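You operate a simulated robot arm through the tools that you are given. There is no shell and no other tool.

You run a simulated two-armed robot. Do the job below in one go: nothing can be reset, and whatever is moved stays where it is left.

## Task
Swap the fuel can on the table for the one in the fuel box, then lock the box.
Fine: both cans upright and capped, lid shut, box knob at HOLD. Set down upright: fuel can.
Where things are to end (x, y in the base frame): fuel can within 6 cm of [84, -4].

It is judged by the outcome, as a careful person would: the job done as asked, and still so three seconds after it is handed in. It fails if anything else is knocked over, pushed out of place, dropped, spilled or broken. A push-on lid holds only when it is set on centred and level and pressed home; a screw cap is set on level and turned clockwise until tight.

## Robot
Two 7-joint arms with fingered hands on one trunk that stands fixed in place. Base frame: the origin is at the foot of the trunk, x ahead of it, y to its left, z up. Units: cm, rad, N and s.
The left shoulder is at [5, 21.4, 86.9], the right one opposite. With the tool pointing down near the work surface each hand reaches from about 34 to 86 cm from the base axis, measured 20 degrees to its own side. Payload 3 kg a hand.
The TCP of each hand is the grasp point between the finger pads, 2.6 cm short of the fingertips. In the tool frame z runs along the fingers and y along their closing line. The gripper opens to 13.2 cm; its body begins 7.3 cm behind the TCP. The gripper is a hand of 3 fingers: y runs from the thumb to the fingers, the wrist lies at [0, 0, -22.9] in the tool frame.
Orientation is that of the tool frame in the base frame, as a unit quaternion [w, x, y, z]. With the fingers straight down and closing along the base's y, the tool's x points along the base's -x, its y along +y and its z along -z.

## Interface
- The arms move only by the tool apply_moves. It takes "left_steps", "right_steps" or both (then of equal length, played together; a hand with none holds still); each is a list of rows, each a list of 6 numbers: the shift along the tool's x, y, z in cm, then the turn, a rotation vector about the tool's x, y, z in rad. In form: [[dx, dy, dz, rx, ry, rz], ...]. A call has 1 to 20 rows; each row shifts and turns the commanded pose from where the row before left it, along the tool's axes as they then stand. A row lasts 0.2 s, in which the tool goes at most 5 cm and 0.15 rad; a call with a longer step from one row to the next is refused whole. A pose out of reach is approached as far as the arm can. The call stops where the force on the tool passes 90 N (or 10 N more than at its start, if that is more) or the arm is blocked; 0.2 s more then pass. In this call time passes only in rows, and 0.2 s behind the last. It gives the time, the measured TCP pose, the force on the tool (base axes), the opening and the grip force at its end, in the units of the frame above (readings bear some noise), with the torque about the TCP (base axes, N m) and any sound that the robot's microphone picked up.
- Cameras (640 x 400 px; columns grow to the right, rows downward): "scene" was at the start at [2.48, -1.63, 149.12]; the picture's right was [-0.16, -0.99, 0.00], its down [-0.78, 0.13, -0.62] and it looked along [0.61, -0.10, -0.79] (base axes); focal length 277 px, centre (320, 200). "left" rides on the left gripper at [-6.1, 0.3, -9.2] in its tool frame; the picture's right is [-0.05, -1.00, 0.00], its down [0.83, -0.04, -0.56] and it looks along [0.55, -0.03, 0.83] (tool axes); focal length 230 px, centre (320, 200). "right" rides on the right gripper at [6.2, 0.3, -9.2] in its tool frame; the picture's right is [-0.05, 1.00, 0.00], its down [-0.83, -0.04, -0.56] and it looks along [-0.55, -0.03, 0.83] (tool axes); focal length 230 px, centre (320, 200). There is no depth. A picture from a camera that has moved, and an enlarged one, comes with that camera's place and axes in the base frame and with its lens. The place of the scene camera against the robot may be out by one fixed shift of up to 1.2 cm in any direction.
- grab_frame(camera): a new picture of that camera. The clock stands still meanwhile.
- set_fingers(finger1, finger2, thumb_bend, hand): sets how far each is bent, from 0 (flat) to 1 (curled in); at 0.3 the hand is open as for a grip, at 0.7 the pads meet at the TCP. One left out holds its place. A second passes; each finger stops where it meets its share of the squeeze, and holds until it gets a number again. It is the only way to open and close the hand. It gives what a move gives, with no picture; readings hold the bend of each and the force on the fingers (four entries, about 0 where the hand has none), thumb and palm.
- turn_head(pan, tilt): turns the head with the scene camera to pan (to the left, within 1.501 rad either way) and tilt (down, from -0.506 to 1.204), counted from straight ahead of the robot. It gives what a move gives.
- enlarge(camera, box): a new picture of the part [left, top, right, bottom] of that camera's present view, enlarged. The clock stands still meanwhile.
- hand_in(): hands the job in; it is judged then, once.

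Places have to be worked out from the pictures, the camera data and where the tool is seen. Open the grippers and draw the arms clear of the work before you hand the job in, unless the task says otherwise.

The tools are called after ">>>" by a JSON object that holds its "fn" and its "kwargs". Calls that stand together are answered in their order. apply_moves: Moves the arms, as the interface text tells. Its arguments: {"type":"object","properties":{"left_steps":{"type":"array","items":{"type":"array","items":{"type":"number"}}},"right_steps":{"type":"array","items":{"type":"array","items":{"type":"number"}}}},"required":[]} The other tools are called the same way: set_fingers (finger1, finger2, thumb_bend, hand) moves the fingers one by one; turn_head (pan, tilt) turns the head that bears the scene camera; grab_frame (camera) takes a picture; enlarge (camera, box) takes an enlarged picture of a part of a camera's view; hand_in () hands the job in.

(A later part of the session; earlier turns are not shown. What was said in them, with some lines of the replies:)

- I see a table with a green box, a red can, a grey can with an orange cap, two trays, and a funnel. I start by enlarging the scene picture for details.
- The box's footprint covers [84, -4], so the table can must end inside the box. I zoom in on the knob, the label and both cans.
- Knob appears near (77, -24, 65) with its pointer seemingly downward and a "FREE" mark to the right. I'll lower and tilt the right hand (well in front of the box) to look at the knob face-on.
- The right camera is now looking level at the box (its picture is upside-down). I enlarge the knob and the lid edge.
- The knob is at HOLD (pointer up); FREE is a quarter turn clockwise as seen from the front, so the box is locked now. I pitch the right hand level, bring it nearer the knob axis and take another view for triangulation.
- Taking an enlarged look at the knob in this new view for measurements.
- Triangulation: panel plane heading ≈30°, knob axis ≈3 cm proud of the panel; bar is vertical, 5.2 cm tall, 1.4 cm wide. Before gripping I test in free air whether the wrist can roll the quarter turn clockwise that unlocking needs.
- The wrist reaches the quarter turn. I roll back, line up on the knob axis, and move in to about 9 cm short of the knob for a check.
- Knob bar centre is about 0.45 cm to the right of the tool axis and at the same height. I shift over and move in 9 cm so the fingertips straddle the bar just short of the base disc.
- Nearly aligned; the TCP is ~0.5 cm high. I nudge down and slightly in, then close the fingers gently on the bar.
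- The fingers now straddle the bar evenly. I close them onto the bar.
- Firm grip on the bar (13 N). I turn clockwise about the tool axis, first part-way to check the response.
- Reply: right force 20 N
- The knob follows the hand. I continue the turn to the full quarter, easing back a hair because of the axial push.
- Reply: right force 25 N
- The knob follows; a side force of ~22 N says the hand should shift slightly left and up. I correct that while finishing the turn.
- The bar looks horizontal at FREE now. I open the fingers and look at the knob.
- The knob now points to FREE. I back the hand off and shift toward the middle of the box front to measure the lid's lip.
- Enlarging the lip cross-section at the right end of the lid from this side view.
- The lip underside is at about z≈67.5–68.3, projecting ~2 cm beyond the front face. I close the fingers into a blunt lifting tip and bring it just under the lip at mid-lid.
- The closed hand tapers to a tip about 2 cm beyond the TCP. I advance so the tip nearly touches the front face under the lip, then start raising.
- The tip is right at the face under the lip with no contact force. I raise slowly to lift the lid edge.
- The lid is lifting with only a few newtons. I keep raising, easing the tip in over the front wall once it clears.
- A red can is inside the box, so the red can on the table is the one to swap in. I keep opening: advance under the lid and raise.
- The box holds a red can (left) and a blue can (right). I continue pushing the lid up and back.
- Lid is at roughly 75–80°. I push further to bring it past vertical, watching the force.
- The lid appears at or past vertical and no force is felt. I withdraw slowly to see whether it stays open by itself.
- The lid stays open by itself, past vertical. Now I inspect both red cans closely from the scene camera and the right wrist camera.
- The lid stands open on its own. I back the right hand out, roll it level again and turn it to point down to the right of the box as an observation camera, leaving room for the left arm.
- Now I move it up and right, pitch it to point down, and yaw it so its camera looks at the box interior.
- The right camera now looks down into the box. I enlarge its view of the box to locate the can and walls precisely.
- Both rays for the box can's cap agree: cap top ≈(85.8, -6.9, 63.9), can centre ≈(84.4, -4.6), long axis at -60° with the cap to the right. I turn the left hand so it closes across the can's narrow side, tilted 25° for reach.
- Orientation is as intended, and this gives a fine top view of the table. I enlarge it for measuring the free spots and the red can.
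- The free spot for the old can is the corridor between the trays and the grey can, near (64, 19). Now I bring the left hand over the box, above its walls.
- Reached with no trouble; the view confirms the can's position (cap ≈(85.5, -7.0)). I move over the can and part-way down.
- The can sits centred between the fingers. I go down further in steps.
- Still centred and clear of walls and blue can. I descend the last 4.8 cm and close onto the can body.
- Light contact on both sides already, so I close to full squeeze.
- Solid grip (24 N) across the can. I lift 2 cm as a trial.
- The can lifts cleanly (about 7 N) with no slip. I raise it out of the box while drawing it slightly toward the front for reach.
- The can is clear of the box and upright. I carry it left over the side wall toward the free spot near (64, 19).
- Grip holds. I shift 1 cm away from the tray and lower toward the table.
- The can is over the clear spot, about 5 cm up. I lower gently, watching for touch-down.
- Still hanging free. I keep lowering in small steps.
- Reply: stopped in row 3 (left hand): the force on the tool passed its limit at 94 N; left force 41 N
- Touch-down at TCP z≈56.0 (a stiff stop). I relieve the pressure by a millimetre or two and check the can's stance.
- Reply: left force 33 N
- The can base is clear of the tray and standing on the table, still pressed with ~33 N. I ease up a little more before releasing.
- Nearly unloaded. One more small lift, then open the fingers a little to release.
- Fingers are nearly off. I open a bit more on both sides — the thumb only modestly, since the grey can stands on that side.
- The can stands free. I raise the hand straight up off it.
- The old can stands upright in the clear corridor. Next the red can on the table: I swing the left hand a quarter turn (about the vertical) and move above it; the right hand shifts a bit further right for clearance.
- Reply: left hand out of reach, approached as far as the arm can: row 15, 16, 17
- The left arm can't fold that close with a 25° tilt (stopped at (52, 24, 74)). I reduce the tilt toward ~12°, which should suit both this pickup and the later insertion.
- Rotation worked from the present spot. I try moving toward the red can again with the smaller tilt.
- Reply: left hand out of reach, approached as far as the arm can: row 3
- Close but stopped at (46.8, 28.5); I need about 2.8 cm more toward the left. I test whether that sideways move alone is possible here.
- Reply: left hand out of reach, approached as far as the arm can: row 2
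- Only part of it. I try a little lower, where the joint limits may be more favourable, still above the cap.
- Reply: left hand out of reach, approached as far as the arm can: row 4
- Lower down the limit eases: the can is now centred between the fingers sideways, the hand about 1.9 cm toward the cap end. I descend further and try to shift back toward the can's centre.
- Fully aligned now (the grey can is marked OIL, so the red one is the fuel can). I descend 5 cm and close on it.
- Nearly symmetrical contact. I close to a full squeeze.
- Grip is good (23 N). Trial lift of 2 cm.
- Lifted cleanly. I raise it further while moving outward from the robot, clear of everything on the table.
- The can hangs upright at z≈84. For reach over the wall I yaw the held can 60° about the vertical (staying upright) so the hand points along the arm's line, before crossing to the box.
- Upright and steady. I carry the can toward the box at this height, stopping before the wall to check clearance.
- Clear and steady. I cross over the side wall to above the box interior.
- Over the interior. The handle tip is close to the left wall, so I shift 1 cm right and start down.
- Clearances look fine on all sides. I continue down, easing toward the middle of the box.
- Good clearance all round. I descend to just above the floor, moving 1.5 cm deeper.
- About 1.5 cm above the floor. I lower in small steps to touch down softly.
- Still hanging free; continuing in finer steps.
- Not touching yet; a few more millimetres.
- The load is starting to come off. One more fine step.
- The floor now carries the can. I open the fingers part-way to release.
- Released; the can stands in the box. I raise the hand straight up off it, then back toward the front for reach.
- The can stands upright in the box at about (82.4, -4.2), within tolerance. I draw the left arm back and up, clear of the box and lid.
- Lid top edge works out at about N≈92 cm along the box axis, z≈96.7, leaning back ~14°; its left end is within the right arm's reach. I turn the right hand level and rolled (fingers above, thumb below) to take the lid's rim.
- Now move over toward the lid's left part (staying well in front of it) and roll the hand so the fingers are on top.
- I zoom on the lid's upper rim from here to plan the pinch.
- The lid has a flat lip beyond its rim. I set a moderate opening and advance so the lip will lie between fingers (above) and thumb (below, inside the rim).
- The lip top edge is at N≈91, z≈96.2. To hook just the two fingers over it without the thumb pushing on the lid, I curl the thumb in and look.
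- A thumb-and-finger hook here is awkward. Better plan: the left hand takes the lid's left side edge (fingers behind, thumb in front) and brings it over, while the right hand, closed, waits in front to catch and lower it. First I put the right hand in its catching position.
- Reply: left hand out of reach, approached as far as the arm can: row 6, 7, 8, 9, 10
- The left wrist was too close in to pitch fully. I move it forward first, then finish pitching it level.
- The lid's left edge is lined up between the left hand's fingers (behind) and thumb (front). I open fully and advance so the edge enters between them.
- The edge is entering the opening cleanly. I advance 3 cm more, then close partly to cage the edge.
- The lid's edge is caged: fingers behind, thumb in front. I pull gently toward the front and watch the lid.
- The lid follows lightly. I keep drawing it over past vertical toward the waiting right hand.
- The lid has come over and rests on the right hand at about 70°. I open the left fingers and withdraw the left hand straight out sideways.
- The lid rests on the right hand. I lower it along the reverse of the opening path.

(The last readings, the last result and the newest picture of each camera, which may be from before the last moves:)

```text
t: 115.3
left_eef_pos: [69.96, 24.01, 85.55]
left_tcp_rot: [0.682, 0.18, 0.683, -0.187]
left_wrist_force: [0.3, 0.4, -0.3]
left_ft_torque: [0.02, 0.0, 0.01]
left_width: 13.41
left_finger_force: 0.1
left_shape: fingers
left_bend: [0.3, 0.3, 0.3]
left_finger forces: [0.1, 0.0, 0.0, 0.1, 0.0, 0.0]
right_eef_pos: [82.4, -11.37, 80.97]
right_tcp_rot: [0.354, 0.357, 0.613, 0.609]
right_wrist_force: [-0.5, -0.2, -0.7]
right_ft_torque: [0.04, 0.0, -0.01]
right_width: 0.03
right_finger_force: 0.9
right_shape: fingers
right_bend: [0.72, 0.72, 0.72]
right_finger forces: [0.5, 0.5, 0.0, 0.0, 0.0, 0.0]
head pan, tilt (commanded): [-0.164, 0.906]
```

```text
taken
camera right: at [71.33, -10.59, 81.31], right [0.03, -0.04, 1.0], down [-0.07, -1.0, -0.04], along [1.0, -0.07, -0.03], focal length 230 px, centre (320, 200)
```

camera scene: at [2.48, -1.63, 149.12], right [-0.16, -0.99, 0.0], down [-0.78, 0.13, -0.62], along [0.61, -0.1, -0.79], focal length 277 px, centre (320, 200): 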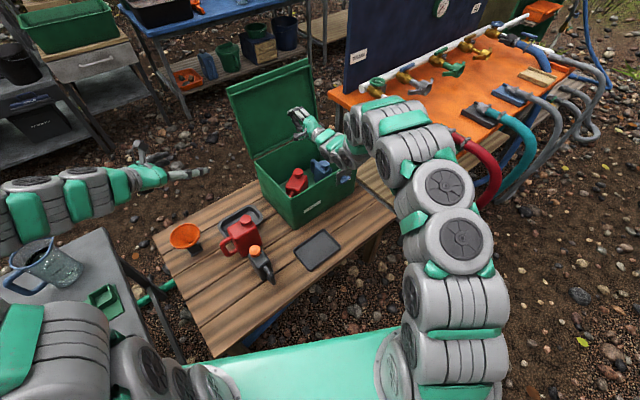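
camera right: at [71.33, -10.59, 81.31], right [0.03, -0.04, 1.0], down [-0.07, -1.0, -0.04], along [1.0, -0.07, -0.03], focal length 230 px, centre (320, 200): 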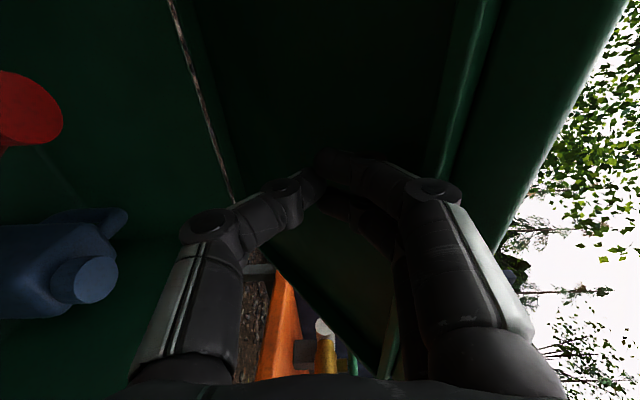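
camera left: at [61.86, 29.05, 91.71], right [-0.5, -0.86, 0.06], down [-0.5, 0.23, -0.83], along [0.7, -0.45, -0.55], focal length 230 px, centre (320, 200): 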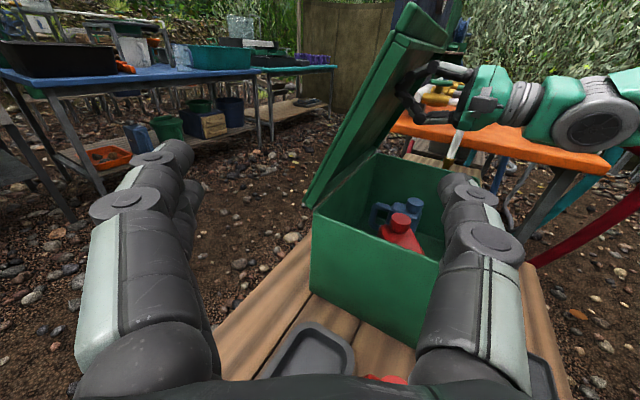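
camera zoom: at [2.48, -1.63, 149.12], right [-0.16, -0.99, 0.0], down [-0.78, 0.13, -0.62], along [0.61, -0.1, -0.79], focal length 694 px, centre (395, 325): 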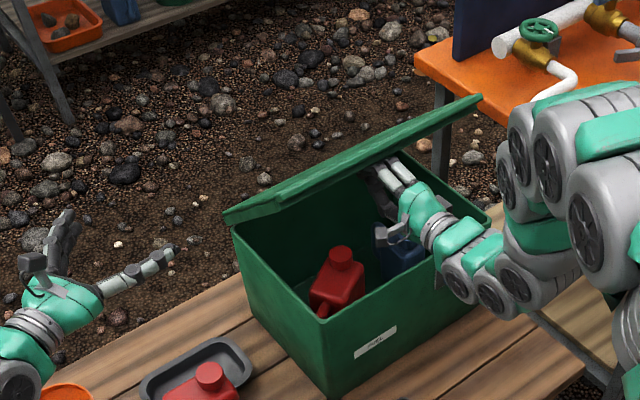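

Following well. Continue lowering toward the front.

>>> {"fn": "apply_moves", "kwargs": {"right_steps": [[0, -1.25, -1.48, 0, 0, 0], [0, -1.25, -1.48, 0, 0, 0], [0, -1.25, -1.48, 0, 0, 0], [0, -1.25, -1.48, 0, 0, 0], [0, -1.25, -1.48, 0, 0, 0], [0, -1.2, -1.48, 0, 0, 0]]}}

>>> {"fn": "enlarge", "kwargs": {"camera": "scene", "box": [230, 100, 390, 240]}}

>>> {"fn": "grab_frame", "kwargs": {"camera": "right"}}

```text
t: 116.7
left_eef_pos: [69.81, 24.0, 85.51]
left_tcp_rot: [0.683, 0.179, 0.684, -0.187]
left_wrist_force: [0.1, -0.4, -0.1]
left_ft_torque: [-0.02, 0.02, 0.01]
left_width: 13.39
left_finger_force: 0.1
left_shape: fingers
left_bend: [0.3, 0.3, 0.3]
left_finger forces: [0.0, 0.0, 0.0, 0.0, 0.1, 0.0]
right_eef_pos: [74.67, -16.06, 73.45]
right_tcp_rot: [0.355, 0.356, 0.613, 0.61]
right_wrist_force: [-0.4, -0.8, -1.1]
right_ft_torque: [-0.01, -0.02, 0.0]
right_width: 0.04
right_finger_force: 0.3
right_shape: fingers
right_bend: [0.72, 0.72, 0.72]
right_finger forces: [0.6, 0.5, 0.1, 0.1, 0.0, 0.0]
head pan, tilt (commanded): [-0.164, 0.906]
```

```text
2.86 times, centred on (310, 170) of scene
camera zoom: at [2.48, -1.63, 149.12], right [-0.16, -0.99, 0.0], down [-0.78, 0.13, -0.62], along [0.61, -0.1, -0.79], focal length 793 px, centre (349, 286)
```

zoom: 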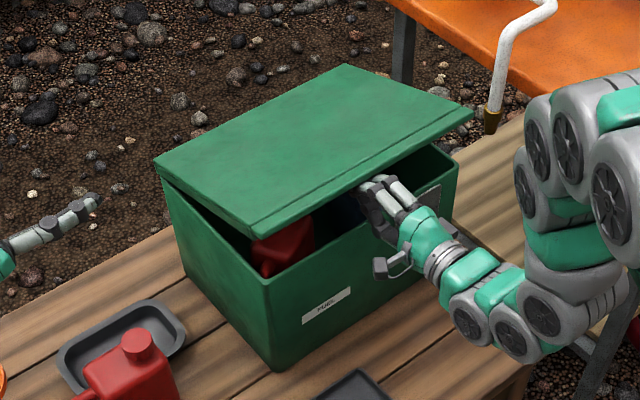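

```text
taken
camera right: at [63.77, -15.12, 73.74], right [0.03, -0.04, 1.0], down [-0.07, -1.0, -0.04], along [1.0, -0.07, -0.03], focal length 230 px, centre (320, 200)
```

right: 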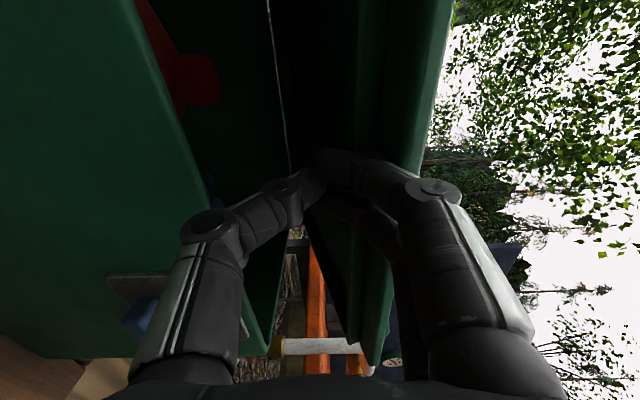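

Only a small angle remains. I retrace the last steps: out over the wall, then straight down under the lip until the lid seats.

>>> {"fn": "apply_moves", "kwargs": {"right_steps": [[0, -1, -0.5, 0, 0, 0], [0, -1, -0.5, 0, 0, 0], [0, -1, -0.5, 0, 0, 0], [0, -1, -0.35, 0, 0, 0], [0, -1, 0, 0, 0, 0], [0, -1, 0, 0, 0, 0], [0, -1, 0, 0, 0, 0], [0, -1, 0, 0, 0, 0], [0, -1, 0, 0, 0, 0], [0, -1, 0, 0, 0, 0], [0, -1, 0, 0, 0, 0]]}}

>>> {"fn": "enlarge", "kwargs": {"camera": "scene", "box": [230, 100, 390, 240]}}

>>> {"fn": "grab_frame", "kwargs": {"camera": "right"}}

```text
t: 119.1
left_eef_pos: [69.78, 23.94, 85.46]
left_tcp_rot: [0.682, 0.18, 0.683, -0.187]
left_wrist_force: [0.3, 0.3, -0.2]
left_ft_torque: [-0.01, 0.02, 0.0]
left_width: 13.42
left_finger_force: 0.1
left_shape: fingers
left_bend: [0.3, 0.3, 0.3]
left_finger forces: [0.1, 0.0, 0.0, 0.0, 0.0, 0.0]
right_eef_pos: [73.05, -16.86, 62.39]
right_tcp_rot: [0.355, 0.357, 0.613, 0.61]
right_wrist_force: [-0.2, 0.2, -0.1]
right_ft_torque: [0.01, 0.02, 0.01]
right_width: 0.04
right_finger_force: 0.0
right_shape: fingers
right_bend: [0.72, 0.72, 0.72]
right_finger forces: [0.0, 0.0, 0.0, 0.0, 0.0, 0.0]
head pan, tilt (commanded): [-0.164, 0.906]
```

```text
2.86 times, centred on (310, 170) of scene
camera zoom: at [2.48, -1.63, 149.12], right [-0.16, -0.99, 0.0], down [-0.78, 0.13, -0.62], along [0.61, -0.1, -0.79], focal length 793 px, centre (349, 286)
```

zoom: 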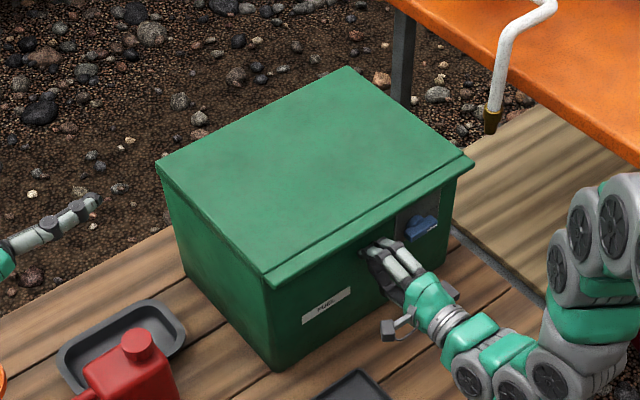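

```text
taken
camera right: at [62.08, -16.12, 62.72], right [0.03, -0.04, 1.0], down [-0.07, -1.0, -0.04], along [1.0, -0.07, -0.03], focal length 230 px, centre (320, 200)
```

right: 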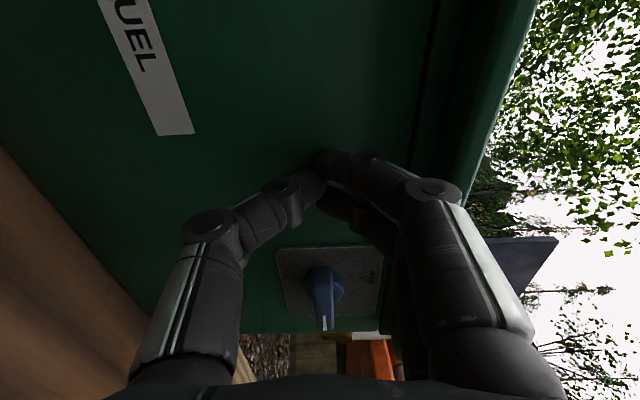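

The lid is shut. Now lock it: I back the right hand off, shift to the knob axis and set a narrower opening so the fingers straddle the (horizontal) knob bar below the lip.

>>> {"fn": "apply_moves", "kwargs": {"right_steps": [[0, 0, -4, 0, 0, 0], [0, 0, -4, 0, 0, 0], [0, 0, -4, 0, 0, 0], [-3, -0.2, -2, 0, 0, 0], [-3, -0.2, 0, 0, 0, 0], [-3.05, -0.1, 0, 0, 0, 0]]}}

>>> {"fn": "set_fingers", "kwargs": {"hand": "right", "finger1": 0.52, "finger2": 0.52, "thumb_bend": 0.52}}

>>> {"fn": "grab_frame", "kwargs": {"camera": "right"}}

>>> {"fn": "enlarge", "kwargs": {"camera": "scene", "box": [230, 100, 390, 240]}}

```text
t: 120.5
left_eef_pos: [69.98, 24.0, 85.57]
left_tcp_rot: [0.682, 0.18, 0.683, -0.187]
left_wrist_force: [-0.3, 0.3, 0.2]
left_ft_torque: [-0.01, -0.01, 0.0]
left_width: 13.43
left_finger_force: 0.1
left_shape: fingers
left_bend: [0.3, 0.3, 0.3]
left_finger forces: [0.0, 0.1, 0.0, 0.0, 0.0, 0.0]
right_eef_pos: [65.47, -31.97, 62.05]
right_tcp_rot: [0.356, 0.356, 0.612, 0.61]
right_wrist_force: [0.0, -0.3, 0.1]
right_ft_torque: [-0.01, 0.01, 0.01]
right_width: 0.06
right_finger_force: 0.0
right_shape: fingers
right_bend: [0.72, 0.72, 0.72]
right_finger forces: [0.1, 0.0, 0.0, 0.0, 0.0, 0.0]
head pan, tilt (commanded): [-0.164, 0.906]
```

```text
t: 121.5
left_eef_pos: [69.93, 23.96, 85.6]
left_tcp_rot: [0.682, 0.181, 0.683, -0.188]
left_wrist_force: [-0.2, -0.1, 0.3]
left_ft_torque: [0.03, 0.0, 0.02]
left_width: 13.43
left_finger_force: 0.2
left_shape: fingers
left_bend: [0.3, 0.3, 0.3]
left_finger forces: [0.1, 0.0, 0.0, 0.0, 0.1, 0.0]
right_eef_pos: [65.45, -31.76, 62.05]
right_tcp_rot: [0.354, 0.357, 0.612, 0.61]
right_wrist_force: [-0.3, -0.8, 0.4]
right_ft_torque: [-0.01, 0.0, 0.0]
right_width: 6.03
right_finger_force: 0.2
right_shape: fingers
right_bend: [0.52, 0.52, 0.52]
right_finger forces: [0.1, 0.0, 0.0, 0.0, 0.0, 0.0]
head pan, tilt (commanded): [-0.164, 0.906]
```

```text
taken
camera right: at [54.47, -30.95, 62.39], right [0.03, -0.04, 1.0], down [-0.07, -1.0, -0.04], along [1.0, -0.07, -0.03], focal length 230 px, centre (320, 200)
```

right: 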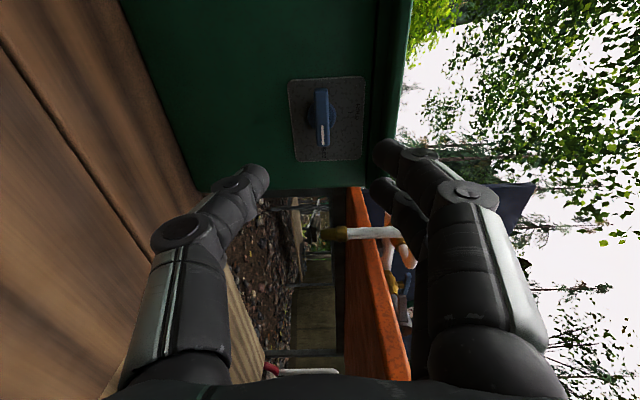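

```text
2.86 times, centred on (310, 170) of scene
camera zoom: at [2.48, -1.63, 149.12], right [-0.16, -0.99, 0.0], down [-0.78, 0.13, -0.62], along [0.61, -0.1, -0.79], focal length 793 px, centre (349, 286)
```

zoom: 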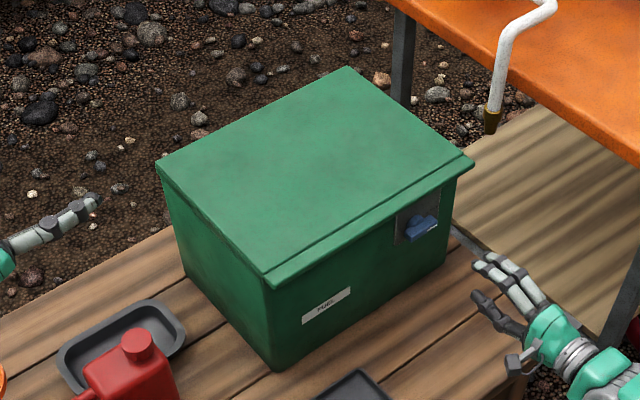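

Aligned with the knob. I enlarge once to check the lid seam, then advance onto the bar.

>>> {"fn": "enlarge", "kwargs": {"camera": "right", "box": [270, 0, 420, 190]}}

>>> {"fn": "apply_moves", "kwargs": {"right_steps": [[0.2, 0, 4, 0, 0, 0], [0, 0, 4, 0, 0, 0], [0, 0, 2.5, 0, 0, 0], [0, 0, 1.5, 0, 0, 0]]}}

>>> {"fn": "grab_frame", "kwargs": {"camera": "right"}}

```text
2.11 times, centred on (345, 95) of right
camera zoom: at [54.47, -30.95, 62.39], right [0.03, -0.04, 1.0], down [-0.07, -1.0, -0.04], along [1.0, -0.07, -0.03], focal length 484 px, centre (267, 421)
```

zoom: 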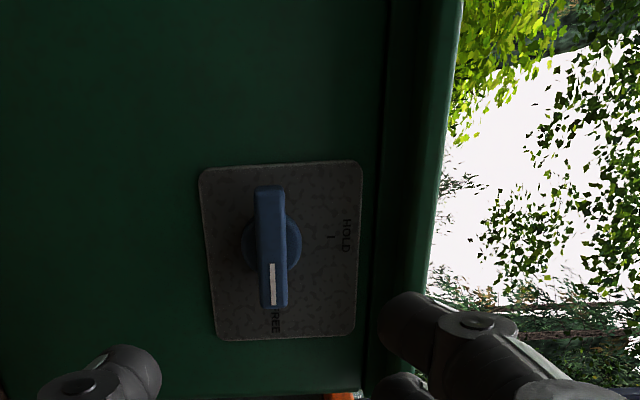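

```text
t: 122.5
left_eef_pos: [69.84, 23.91, 85.64]
left_tcp_rot: [0.682, 0.179, 0.684, -0.187]
left_wrist_force: [-0.4, -0.6, 0.2]
left_ft_torque: [-0.02, -0.04, -0.03]
left_width: 13.39
left_finger_force: 0.0
left_shape: fingers
left_bend: [0.3, 0.3, 0.3]
left_finger forces: [0.0, 0.0, 0.1, 0.0, 0.0, 0.0]
right_eef_pos: [75.51, -25.42, 61.68]
right_tcp_rot: [0.355, 0.356, 0.613, 0.61]
right_wrist_force: [0.6, -0.3, 0.4]
right_ft_torque: [0.0, 0.0, 0.01]
right_width: 6.05
right_finger_force: 0.0
right_shape: fingers
right_bend: [0.52, 0.52, 0.52]
right_finger forces: [0.0, 0.0, 0.1, 0.0, 0.0, 0.1]
head pan, tilt (commanded): [-0.164, 0.906]
```

```text
taken
camera right: at [64.51, -24.51, 62.07], right [0.03, -0.04, 1.0], down [-0.07, -1.0, -0.04], along [1.0, -0.07, -0.03], focal length 230 px, centre (320, 200)
```

right: 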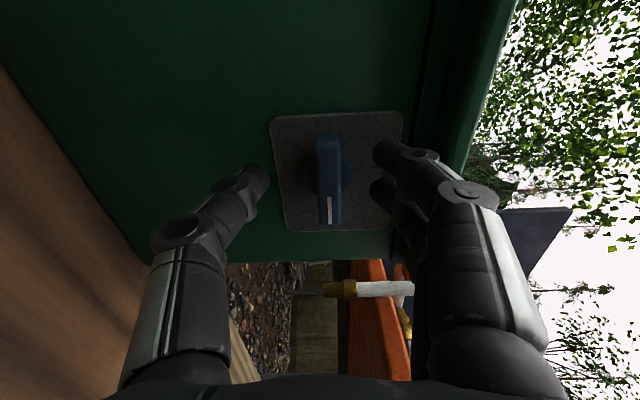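

The bar sits between the fingers; I nudge up 0.3 cm to centre and grip it.

>>> {"fn": "apply_moves", "kwargs": {"right_steps": [[0, 0.3, 0.2, 0, 0, 0]]}}

>>> {"fn": "set_fingers", "kwargs": {"hand": "right", "finger1": 0.76, "finger2": 0.76, "thumb_bend": 0.76}}

>>> {"fn": "grab_frame", "kwargs": {"camera": "right"}}

```text
t: 122.9
left_eef_pos: [69.82, 23.92, 85.52]
left_tcp_rot: [0.682, 0.18, 0.683, -0.188]
left_wrist_force: [0.4, 1.0, 0.1]
left_ft_torque: [0.04, -0.01, 0.0]
left_width: 13.43
left_finger_force: 0.1
left_shape: fingers
left_bend: [0.3, 0.3, 0.3]
left_finger forces: [0.0, 0.0, 0.1, 0.0, 0.0, 0.0]
right_eef_pos: [75.81, -25.29, 62.09]
right_tcp_rot: [0.354, 0.356, 0.613, 0.61]
right_wrist_force: [0.1, 0.6, -0.2]
right_ft_torque: [-0.01, 0.04, -0.03]
right_width: 6.06
right_finger_force: 0.1
right_shape: fingers
right_bend: [0.52, 0.52, 0.52]
right_finger forces: [0.0, 0.0, 0.0, 0.0, 0.0, 0.0]
head pan, tilt (commanded): [-0.164, 0.906]
```

```text
t: 123.9
left_eef_pos: [69.82, 23.91, 85.39]
left_tcp_rot: [0.682, 0.18, 0.683, -0.187]
left_wrist_force: [0.0, -0.4, -0.2]
left_ft_torque: [-0.01, 0.01, 0.02]
left_width: 13.42
left_finger_force: 0.0
left_shape: fingers
left_bend: [0.3, 0.3, 0.3]
left_finger forces: [0.0, 0.0, 0.0, 0.1, 0.0, 0.0]
right_eef_pos: [75.81, -25.37, 62.11]
right_tcp_rot: [0.354, 0.357, 0.613, 0.61]
right_wrist_force: [5.7, 1.0, 4.2]
right_ft_torque: [0.08, -0.15, -0.1]
right_width: 1.31
right_finger_force: 13.5
right_shape: fingers
right_bend: [0.69, 0.68, 0.68]
right_finger forces: [6.3, 9.5, 0.0, 0.0, 10.9, 0.0]
head pan, tilt (commanded): [-0.164, 0.906]
```

```text
taken
camera right: at [64.84, -24.48, 62.46], right [0.03, -0.04, 1.0], down [-0.07, -1.0, -0.04], along [1.0, -0.07, -0.03], focal length 230 px, centre (320, 200)
```

right: 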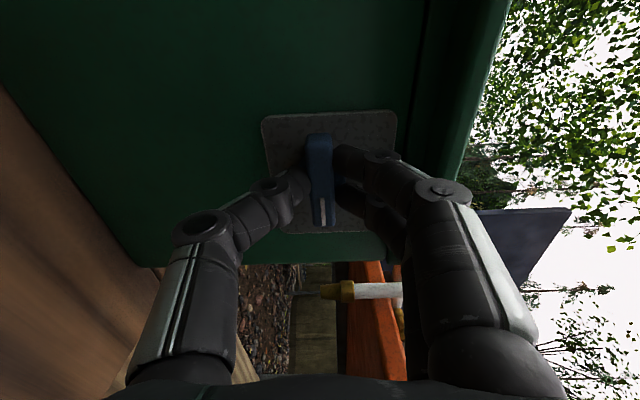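

Good grip. I turn counter-clockwise (back toward HOLD), in steps.

>>> {"fn": "apply_moves", "kwargs": {"right_steps": [[0, 0, 0, 0, 0, -0.12], [0, 0, 0, 0, 0, -0.12], [0, 0, 0, 0, 0, -0.12], [0, 0, 0, 0, 0, -0.12], [0, 0, 0, 0, 0, -0.12]]}}

>>> {"fn": "grab_frame", "kwargs": {"camera": "right"}}

```text
t: 125.1
left_eef_pos: [69.82, 23.91, 85.5]
left_tcp_rot: [0.682, 0.179, 0.683, -0.187]
left_wrist_force: [0.0, 0.3, 0.1]
left_ft_torque: [-0.03, 0.03, 0.01]
left_width: 13.43
left_finger_force: 0.2
left_shape: fingers
left_bend: [0.3, 0.3, 0.3]
left_finger forces: [0.0, 0.1, 0.0, 0.0, 0.0, 0.1]
right_eef_pos: [75.84, -25.36, 62.13]
right_tcp_rot: [0.519, 0.158, 0.692, 0.477]
right_wrist_force: [6.9, 6.3, -6.4]
right_ft_torque: [0.03, 0.05, 0.07]
right_width: 1.34
right_finger_force: 11.8
right_shape: fingers
right_bend: [0.7, 0.69, 0.68]
right_finger forces: [4.3, 5.2, 0.1, 0.0, 13.6, 0.0]
head pan, tilt (commanded): [-0.164, 0.906]
```

```text
taken
camera right: at [65.2, -25.36, 58.98], right [-0.25, 0.46, 0.85], down [-0.13, -0.89, 0.44], along [0.96, 0.0, 0.29], focal length 230 px, centre (320, 200)
```

right: 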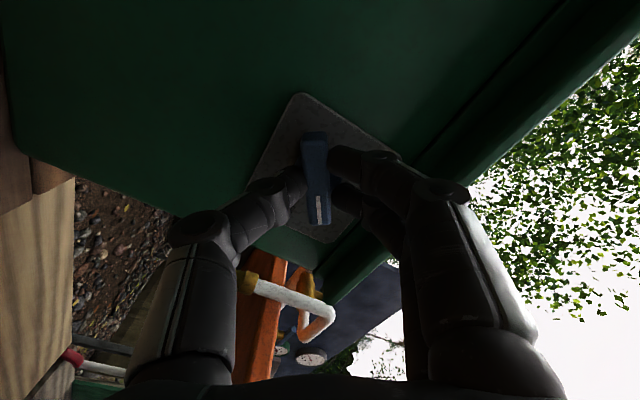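

The knob follows with small forces. I complete the turn to HOLD.

>>> {"fn": "apply_moves", "kwargs": {"right_steps": [[0, 0, 0, 0, 0, -0.12], [0, 0, 0, 0, 0, -0.12], [0, 0, 0, 0, 0, -0.12], [0, 0, 0, 0, 0, -0.12], [0, 0, 0, 0, 0, -0.12], [0, 0, 0, 0, 0, -0.12], [0, 0, 0, 0, 0, -0.12], [0, 0, 0, 0, 0, -0.13]]}}

>>> {"fn": "grab_frame", "kwargs": {"camera": "right"}}

```text
t: 126.9
left_eef_pos: [69.93, 23.9, 85.58]
left_tcp_rot: [0.682, 0.18, 0.683, -0.187]
left_wrist_force: [-0.1, 0.1, -0.3]
left_ft_torque: [0.0, -0.03, 0.01]
left_width: 13.42
left_finger_force: 0.1
left_shape: fingers
left_bend: [0.3, 0.3, 0.3]
left_finger forces: [0.0, 0.0, 0.1, 0.0, 0.0, 0.0]
right_eef_pos: [75.83, -25.53, 62.21]
right_tcp_rot: [0.682, -0.183, 0.685, 0.179]
right_wrist_force: [1.2, -0.3, -6.1]
right_ft_torque: [0.15, 0.17, 0.06]
right_width: 1.34
right_finger_force: 13.9
right_shape: fingers
right_bend: [0.71, 0.7, 0.68]
right_finger forces: [6.9, 8.1, 0.1, 0.1, 13.3, 0.0]
head pan, tilt (commanded): [-0.164, 0.906]
```

```text
taken
camera right: at [67.73, -29.79, 56.07], right [-0.49, 0.87, 0.05], down [-0.46, -0.31, 0.83], along [0.74, 0.39, 0.55], focal length 230 px, centre (320, 200)
```

right: 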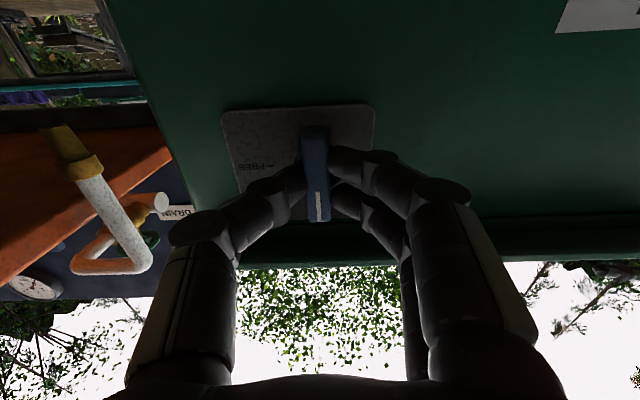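

The bar is vertical again with the marker toward HOLD. I release and inspect.

>>> {"fn": "set_fingers", "kwargs": {"hand": "right", "finger1": 0.42, "finger2": 0.42, "thumb_bend": 0.42}}

>>> {"fn": "apply_moves", "kwargs": {"right_steps": [[0, 0, -3, 0, 0, 0], [0, 0, -4, 0, 0, 0], [0, 0, -4, 0, 0, 0], [0, 0, -4, 0, 0, 0]]}}

>>> {"fn": "enlarge", "kwargs": {"camera": "right", "box": [220, 20, 400, 180]}}

>>> {"fn": "enlarge", "kwargs": {"camera": "scene", "box": [315, 155, 365, 190]}}

```text
t: 127.9
left_eef_pos: [69.81, 24.01, 85.51]
left_tcp_rot: [0.682, 0.178, 0.684, -0.188]
left_wrist_force: [0.1, 0.0, 0.2]
left_ft_torque: [0.01, -0.03, 0.01]
left_width: 13.39
left_finger_force: 0.1
left_shape: fingers
left_bend: [0.3, 0.3, 0.3]
left_finger forces: [0.0, 0.0, 0.0, 0.0, 0.1, 0.0]
right_eef_pos: [75.83, -25.43, 62.23]
right_tcp_rot: [0.682, -0.181, 0.686, 0.18]
right_wrist_force: [0.0, 0.1, -0.5]
right_ft_torque: [0.0, 0.01, 0.03]
right_width: 9.4
right_finger_force: 0.0
right_shape: fingers
right_bend: [0.42, 0.42, 0.42]
right_finger forces: [0.0, 0.0, 0.0, 0.0, 0.0, 0.1]
head pan, tilt (commanded): [-0.164, 0.906]
```

```text
t: 128.9
left_eef_pos: [69.79, 23.97, 85.48]
left_tcp_rot: [0.682, 0.181, 0.683, -0.187]
left_wrist_force: [0.5, 0.5, 0.1]
left_ft_torque: [-0.01, -0.02, -0.05]
left_width: 13.43
left_finger_force: 0.0
left_shape: fingers
left_bend: [0.3, 0.3, 0.3]
left_finger forces: [0.1, 0.0, 0.0, 0.0, 0.1, 0.0]
right_eef_pos: [62.95, -32.78, 62.26]
right_tcp_rot: [0.682, -0.182, 0.685, 0.181]
right_wrist_force: [-0.8, 0.0, 0.1]
right_ft_torque: [0.0, -0.04, 0.0]
right_width: 9.43
right_finger_force: 0.0
right_shape: fingers
right_bend: [0.42, 0.42, 0.42]
right_finger forces: [0.1, 0.1, 0.0, 0.0, 0.0, 0.1]
head pan, tilt (commanded): [-0.164, 0.906]
```

```text
2.50 times, centred on (310, 100) of right
camera zoom: at [54.78, -37.01, 56.2], right [-0.49, 0.87, 0.05], down [-0.46, -0.31, 0.83], along [0.74, 0.39, 0.55], focal length 575 px, centre (345, 450)
```

zoom: 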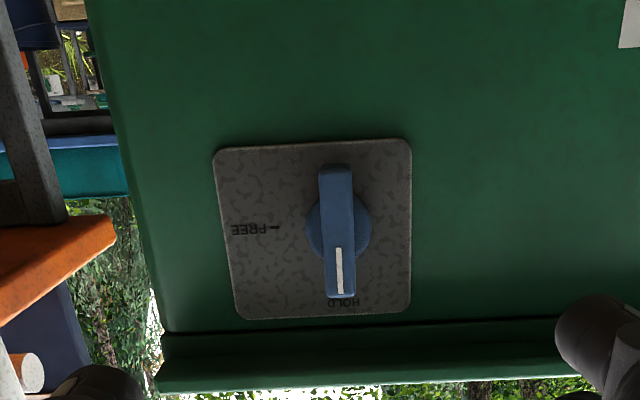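

```text
11.43 times, centred on (340, 172) of scene
camera zoom: at [2.48, -1.63, 149.12], right [-0.16, -0.99, 0.0], down [-0.78, 0.13, -0.62], along [0.61, -0.1, -0.79], focal length 3171 px, centre (91, 514)
```

zoom: 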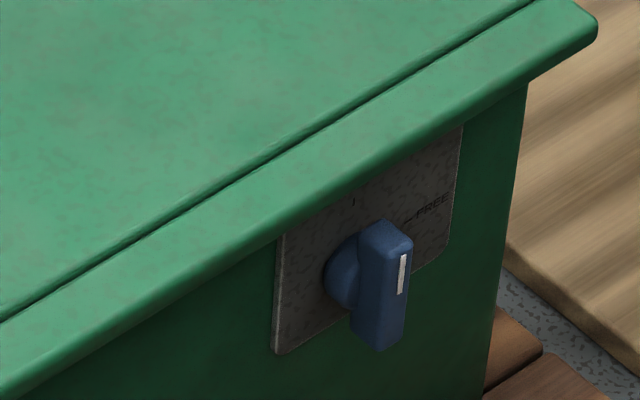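

HOLD is set and the lid is shut flush. I open the right hand and draw both arms back and up, clear of the work.

>>> {"fn": "set_fingers", "kwargs": {"hand": "right", "finger1": 0.3, "finger2": 0.3, "thumb_bend": 0.3}}

>>> {"fn": "apply_moves", "kwargs": {"left_steps": [[-3, 0, -1.5, 0, 0, 0], [-3, 0, -1.5, 0, 0, 0], [-3, 0, -1.5, 0, 0, 0], [-3, 0, -1.5, 0, 0, 0], [-3, 0, 0, 0, 0, 0], [-3, 0, 0, 0, 0, 0], [0, 0, 0, 0, 0.12, 0], [0, 0, 0, 0, 0.12, 0], [0, 0, 0, 0, 0.12, 0], [0, 0, 0, 0, 0.12, 0], [0, 0, 0, 0, 0.12, 0], [0, 0, 0, 0, 0.12, 0]], "right_steps": [[0, 0, -4, 0, 0, 0], [-2, 0, -3, 0, 0, 0], [-4, 0, -1, 0, 0, 0], [-4, 0, 0, 0, 0, 0], [-4, 0, 0, 0, 0, 0], [-4, 0, 0, 0, 0, 0], [-4, 0, 0, 0, 0, 0], [-4, 0, 0, 0, 0.12, 0], [-3.8, 0, 0, 0, 0.12, 0], [-3.5, 0, 0, 0, 0.12, 0], [0, 0, 0, 0, 0.12, 0], [0, 0, 0, 0, 0.12, 0]]}}

>>> {"fn": "grab_frame", "kwargs": {"camera": "scene"}}

>>> {"fn": "grab_frame", "kwargs": {"camera": "left"}}

>>> {"fn": "grab_frame", "kwargs": {"camera": "right"}}

```text
t: 129.9
left_eef_pos: [69.91, 23.98, 85.53]
left_tcp_rot: [0.682, 0.18, 0.683, -0.188]
left_wrist_force: [-0.4, -0.5, -0.4]
left_ft_torque: [-0.03, 0.0, -0.02]
left_width: 13.4
left_finger_force: 0.0
left_shape: fingers
left_bend: [0.3, 0.3, 0.3]
left_finger forces: [0.1, 0.0, 0.0, 0.0, 0.0, 0.0]
right_eef_pos: [62.95, -32.74, 62.41]
right_tcp_rot: [0.682, -0.181, 0.686, 0.18]
right_wrist_force: [0.9, 0.5, 0.2]
right_ft_torque: [0.01, 0.02, -0.03]
right_width: 13.4
right_finger_force: 0.0
right_shape: fingers
right_bend: [0.3, 0.3, 0.3]
right_finger forces: [0.1, 0.0, 0.0, 0.0, 0.1, 0.0]
head pan, tilt (commanded): [-0.164, 0.906]
```

```text
t: 132.5
left_eef_pos: [64.4, 27.15, 103.94]
left_tcp_rot: [0.397, 0.235, 0.88, -0.111]
left_wrist_force: [0.4, 0.5, -0.1]
left_ft_torque: [-0.02, -0.02, -0.02]
left_width: 13.39
left_finger_force: 0.0
left_shape: fingers
left_bend: [0.3, 0.3, 0.3]
left_finger forces: [0.1, 0.1, 0.0, 0.0, 0.0, 0.0]
right_eef_pos: [57.07, -35.97, 95.45]
right_tcp_rot: [0.45, -0.226, 0.856, 0.118]
right_wrist_force: [0.1, -0.2, 0.9]
right_ft_torque: [0.03, 0.02, -0.04]
right_width: 13.43
right_finger_force: 0.0
right_shape: fingers
right_bend: [0.3, 0.3, 0.3]
right_finger forces: [0.0, 0.1, 0.0, 0.1, 0.0, 0.1]
head pan, tilt (commanded): [-0.164, 0.906]
```

```text
taken
camera scene: at [2.48, -1.63, 149.12], right [-0.16, -0.99, 0.0], down [-0.78, 0.13, -0.62], along [0.61, -0.1, -0.79], focal length 277 px, centre (320, 200)
```

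scene: 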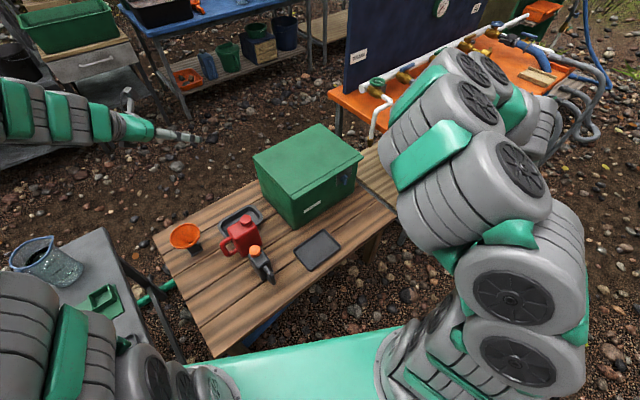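

```text
taken
camera left: at [62.06, 29.11, 114.77], right [-0.47, -0.88, 0.05], down [-0.86, 0.45, -0.26], along [0.2, -0.16, -0.97], focal length 230 px, centre (320, 200)
```

left: 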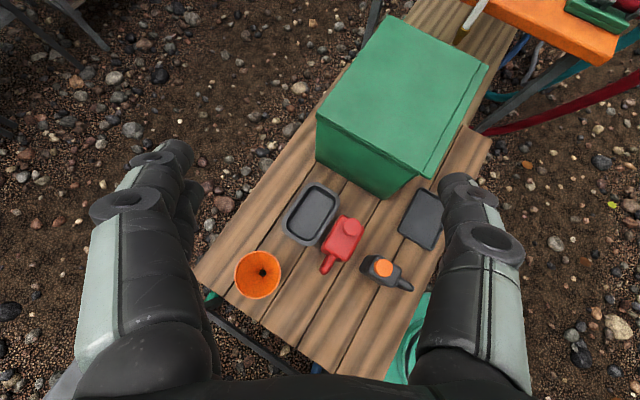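

```text
taken
camera right: at [47.42, -41.13, 95.58], right [-0.47, 0.88, 0.04], down [0.04, -0.03, 1.0], along [0.88, 0.47, -0.02], focal length 230 px, centre (320, 200)
```

right: 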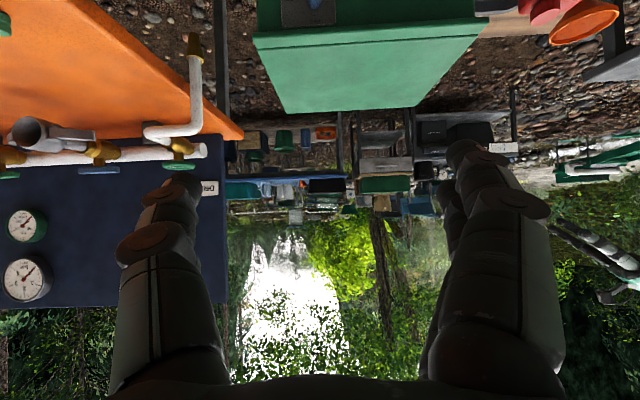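

Everything stands as intended. A last enlarged check of the lid seam and the cans before handing in.

>>> {"fn": "enlarge", "kwargs": {"camera": "left", "box": [300, 10, 500, 210]}}

>>> {"fn": "enlarge", "kwargs": {"camera": "scene", "box": [150, 110, 390, 300]}}

>>> {"fn": "enlarge", "kwargs": {"camera": "right", "box": [240, 0, 500, 120]}}

```text
2.00 times, centred on (400, 110) of left
camera zoom: at [62.06, 29.11, 114.77], right [-0.47, -0.88, 0.05], down [-0.86, 0.45, -0.26], along [0.2, -0.16, -0.97], focal length 460 px, centre (160, 380)
```

zoom: 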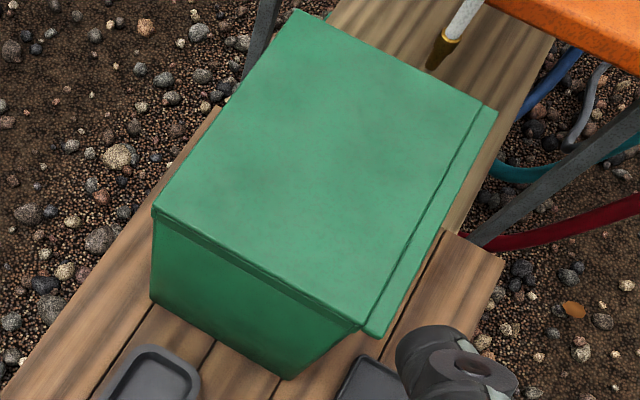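

```text
2.11 times, centred on (270, 205) of scene
camera zoom: at [2.48, -1.63, 149.12], right [-0.16, -0.99, 0.0], down [-0.78, 0.13, -0.62], along [0.61, -0.1, -0.79], focal length 584 px, centre (425, 190)
```

zoom: 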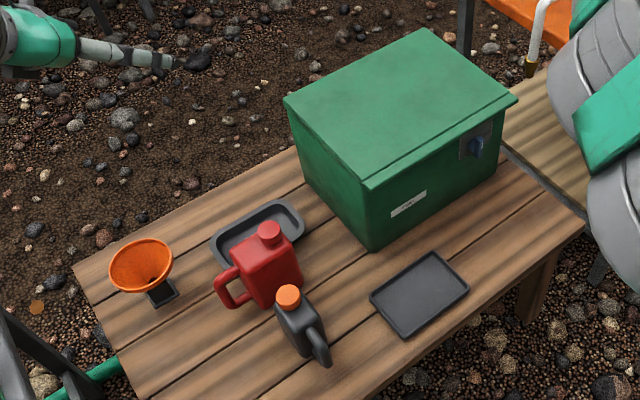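

```text
2.46 times, centred on (370, 60) of right
camera zoom: at [47.42, -41.13, 95.58], right [-0.47, 0.88, 0.04], down [0.04, -0.03, 1.0], along [0.88, 0.47, -0.02], focal length 566 px, centre (197, 545)
```

zoom: 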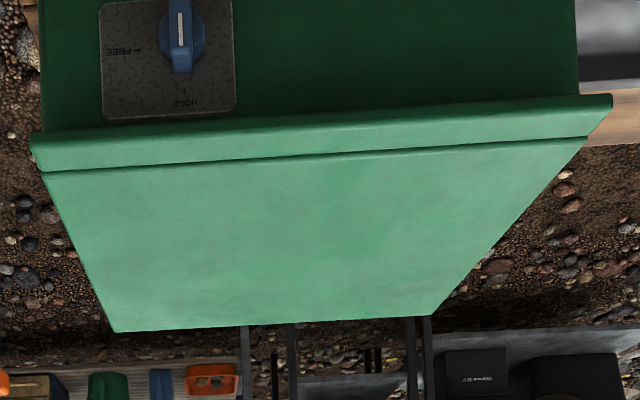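

The lid is flush and the knob points at HOLD. The table can is inside the box, the old can stands upright and capped on the table, and nothing else has moved. Both hands are open and clear, so I hand in.

>>> {"fn": "hand_in", "kwargs": {}}

```text
The job is handed in.
```

The swap is done and the box is locked, and I've handed the job in. I have no result back from the judging.

- **New can:** The red fuel can from the table is inside the box at about (82.4, -4.2), roughly 1.6 cm from [84, -4]. It stands upright and capped.
- **Old can:** The red can that was in the box stands upright and capped on the table at about (63, 18). I set it in a clear spot between the trays and the oil can, not exactly where the other can had been.
- **Box:** The lid is shut flush and the knob points at HOLD. I judged this by eye and did not tug the lid to test the latch.
- **Other items:** The blue can, oil can, funnel and trays look undisturbed in the last pictures. Both hands are open and clear of the work.

When I set the old can down, the hand pressed on it at about 94 N before stopping. The can stayed upright and looked undamaged afterwards.
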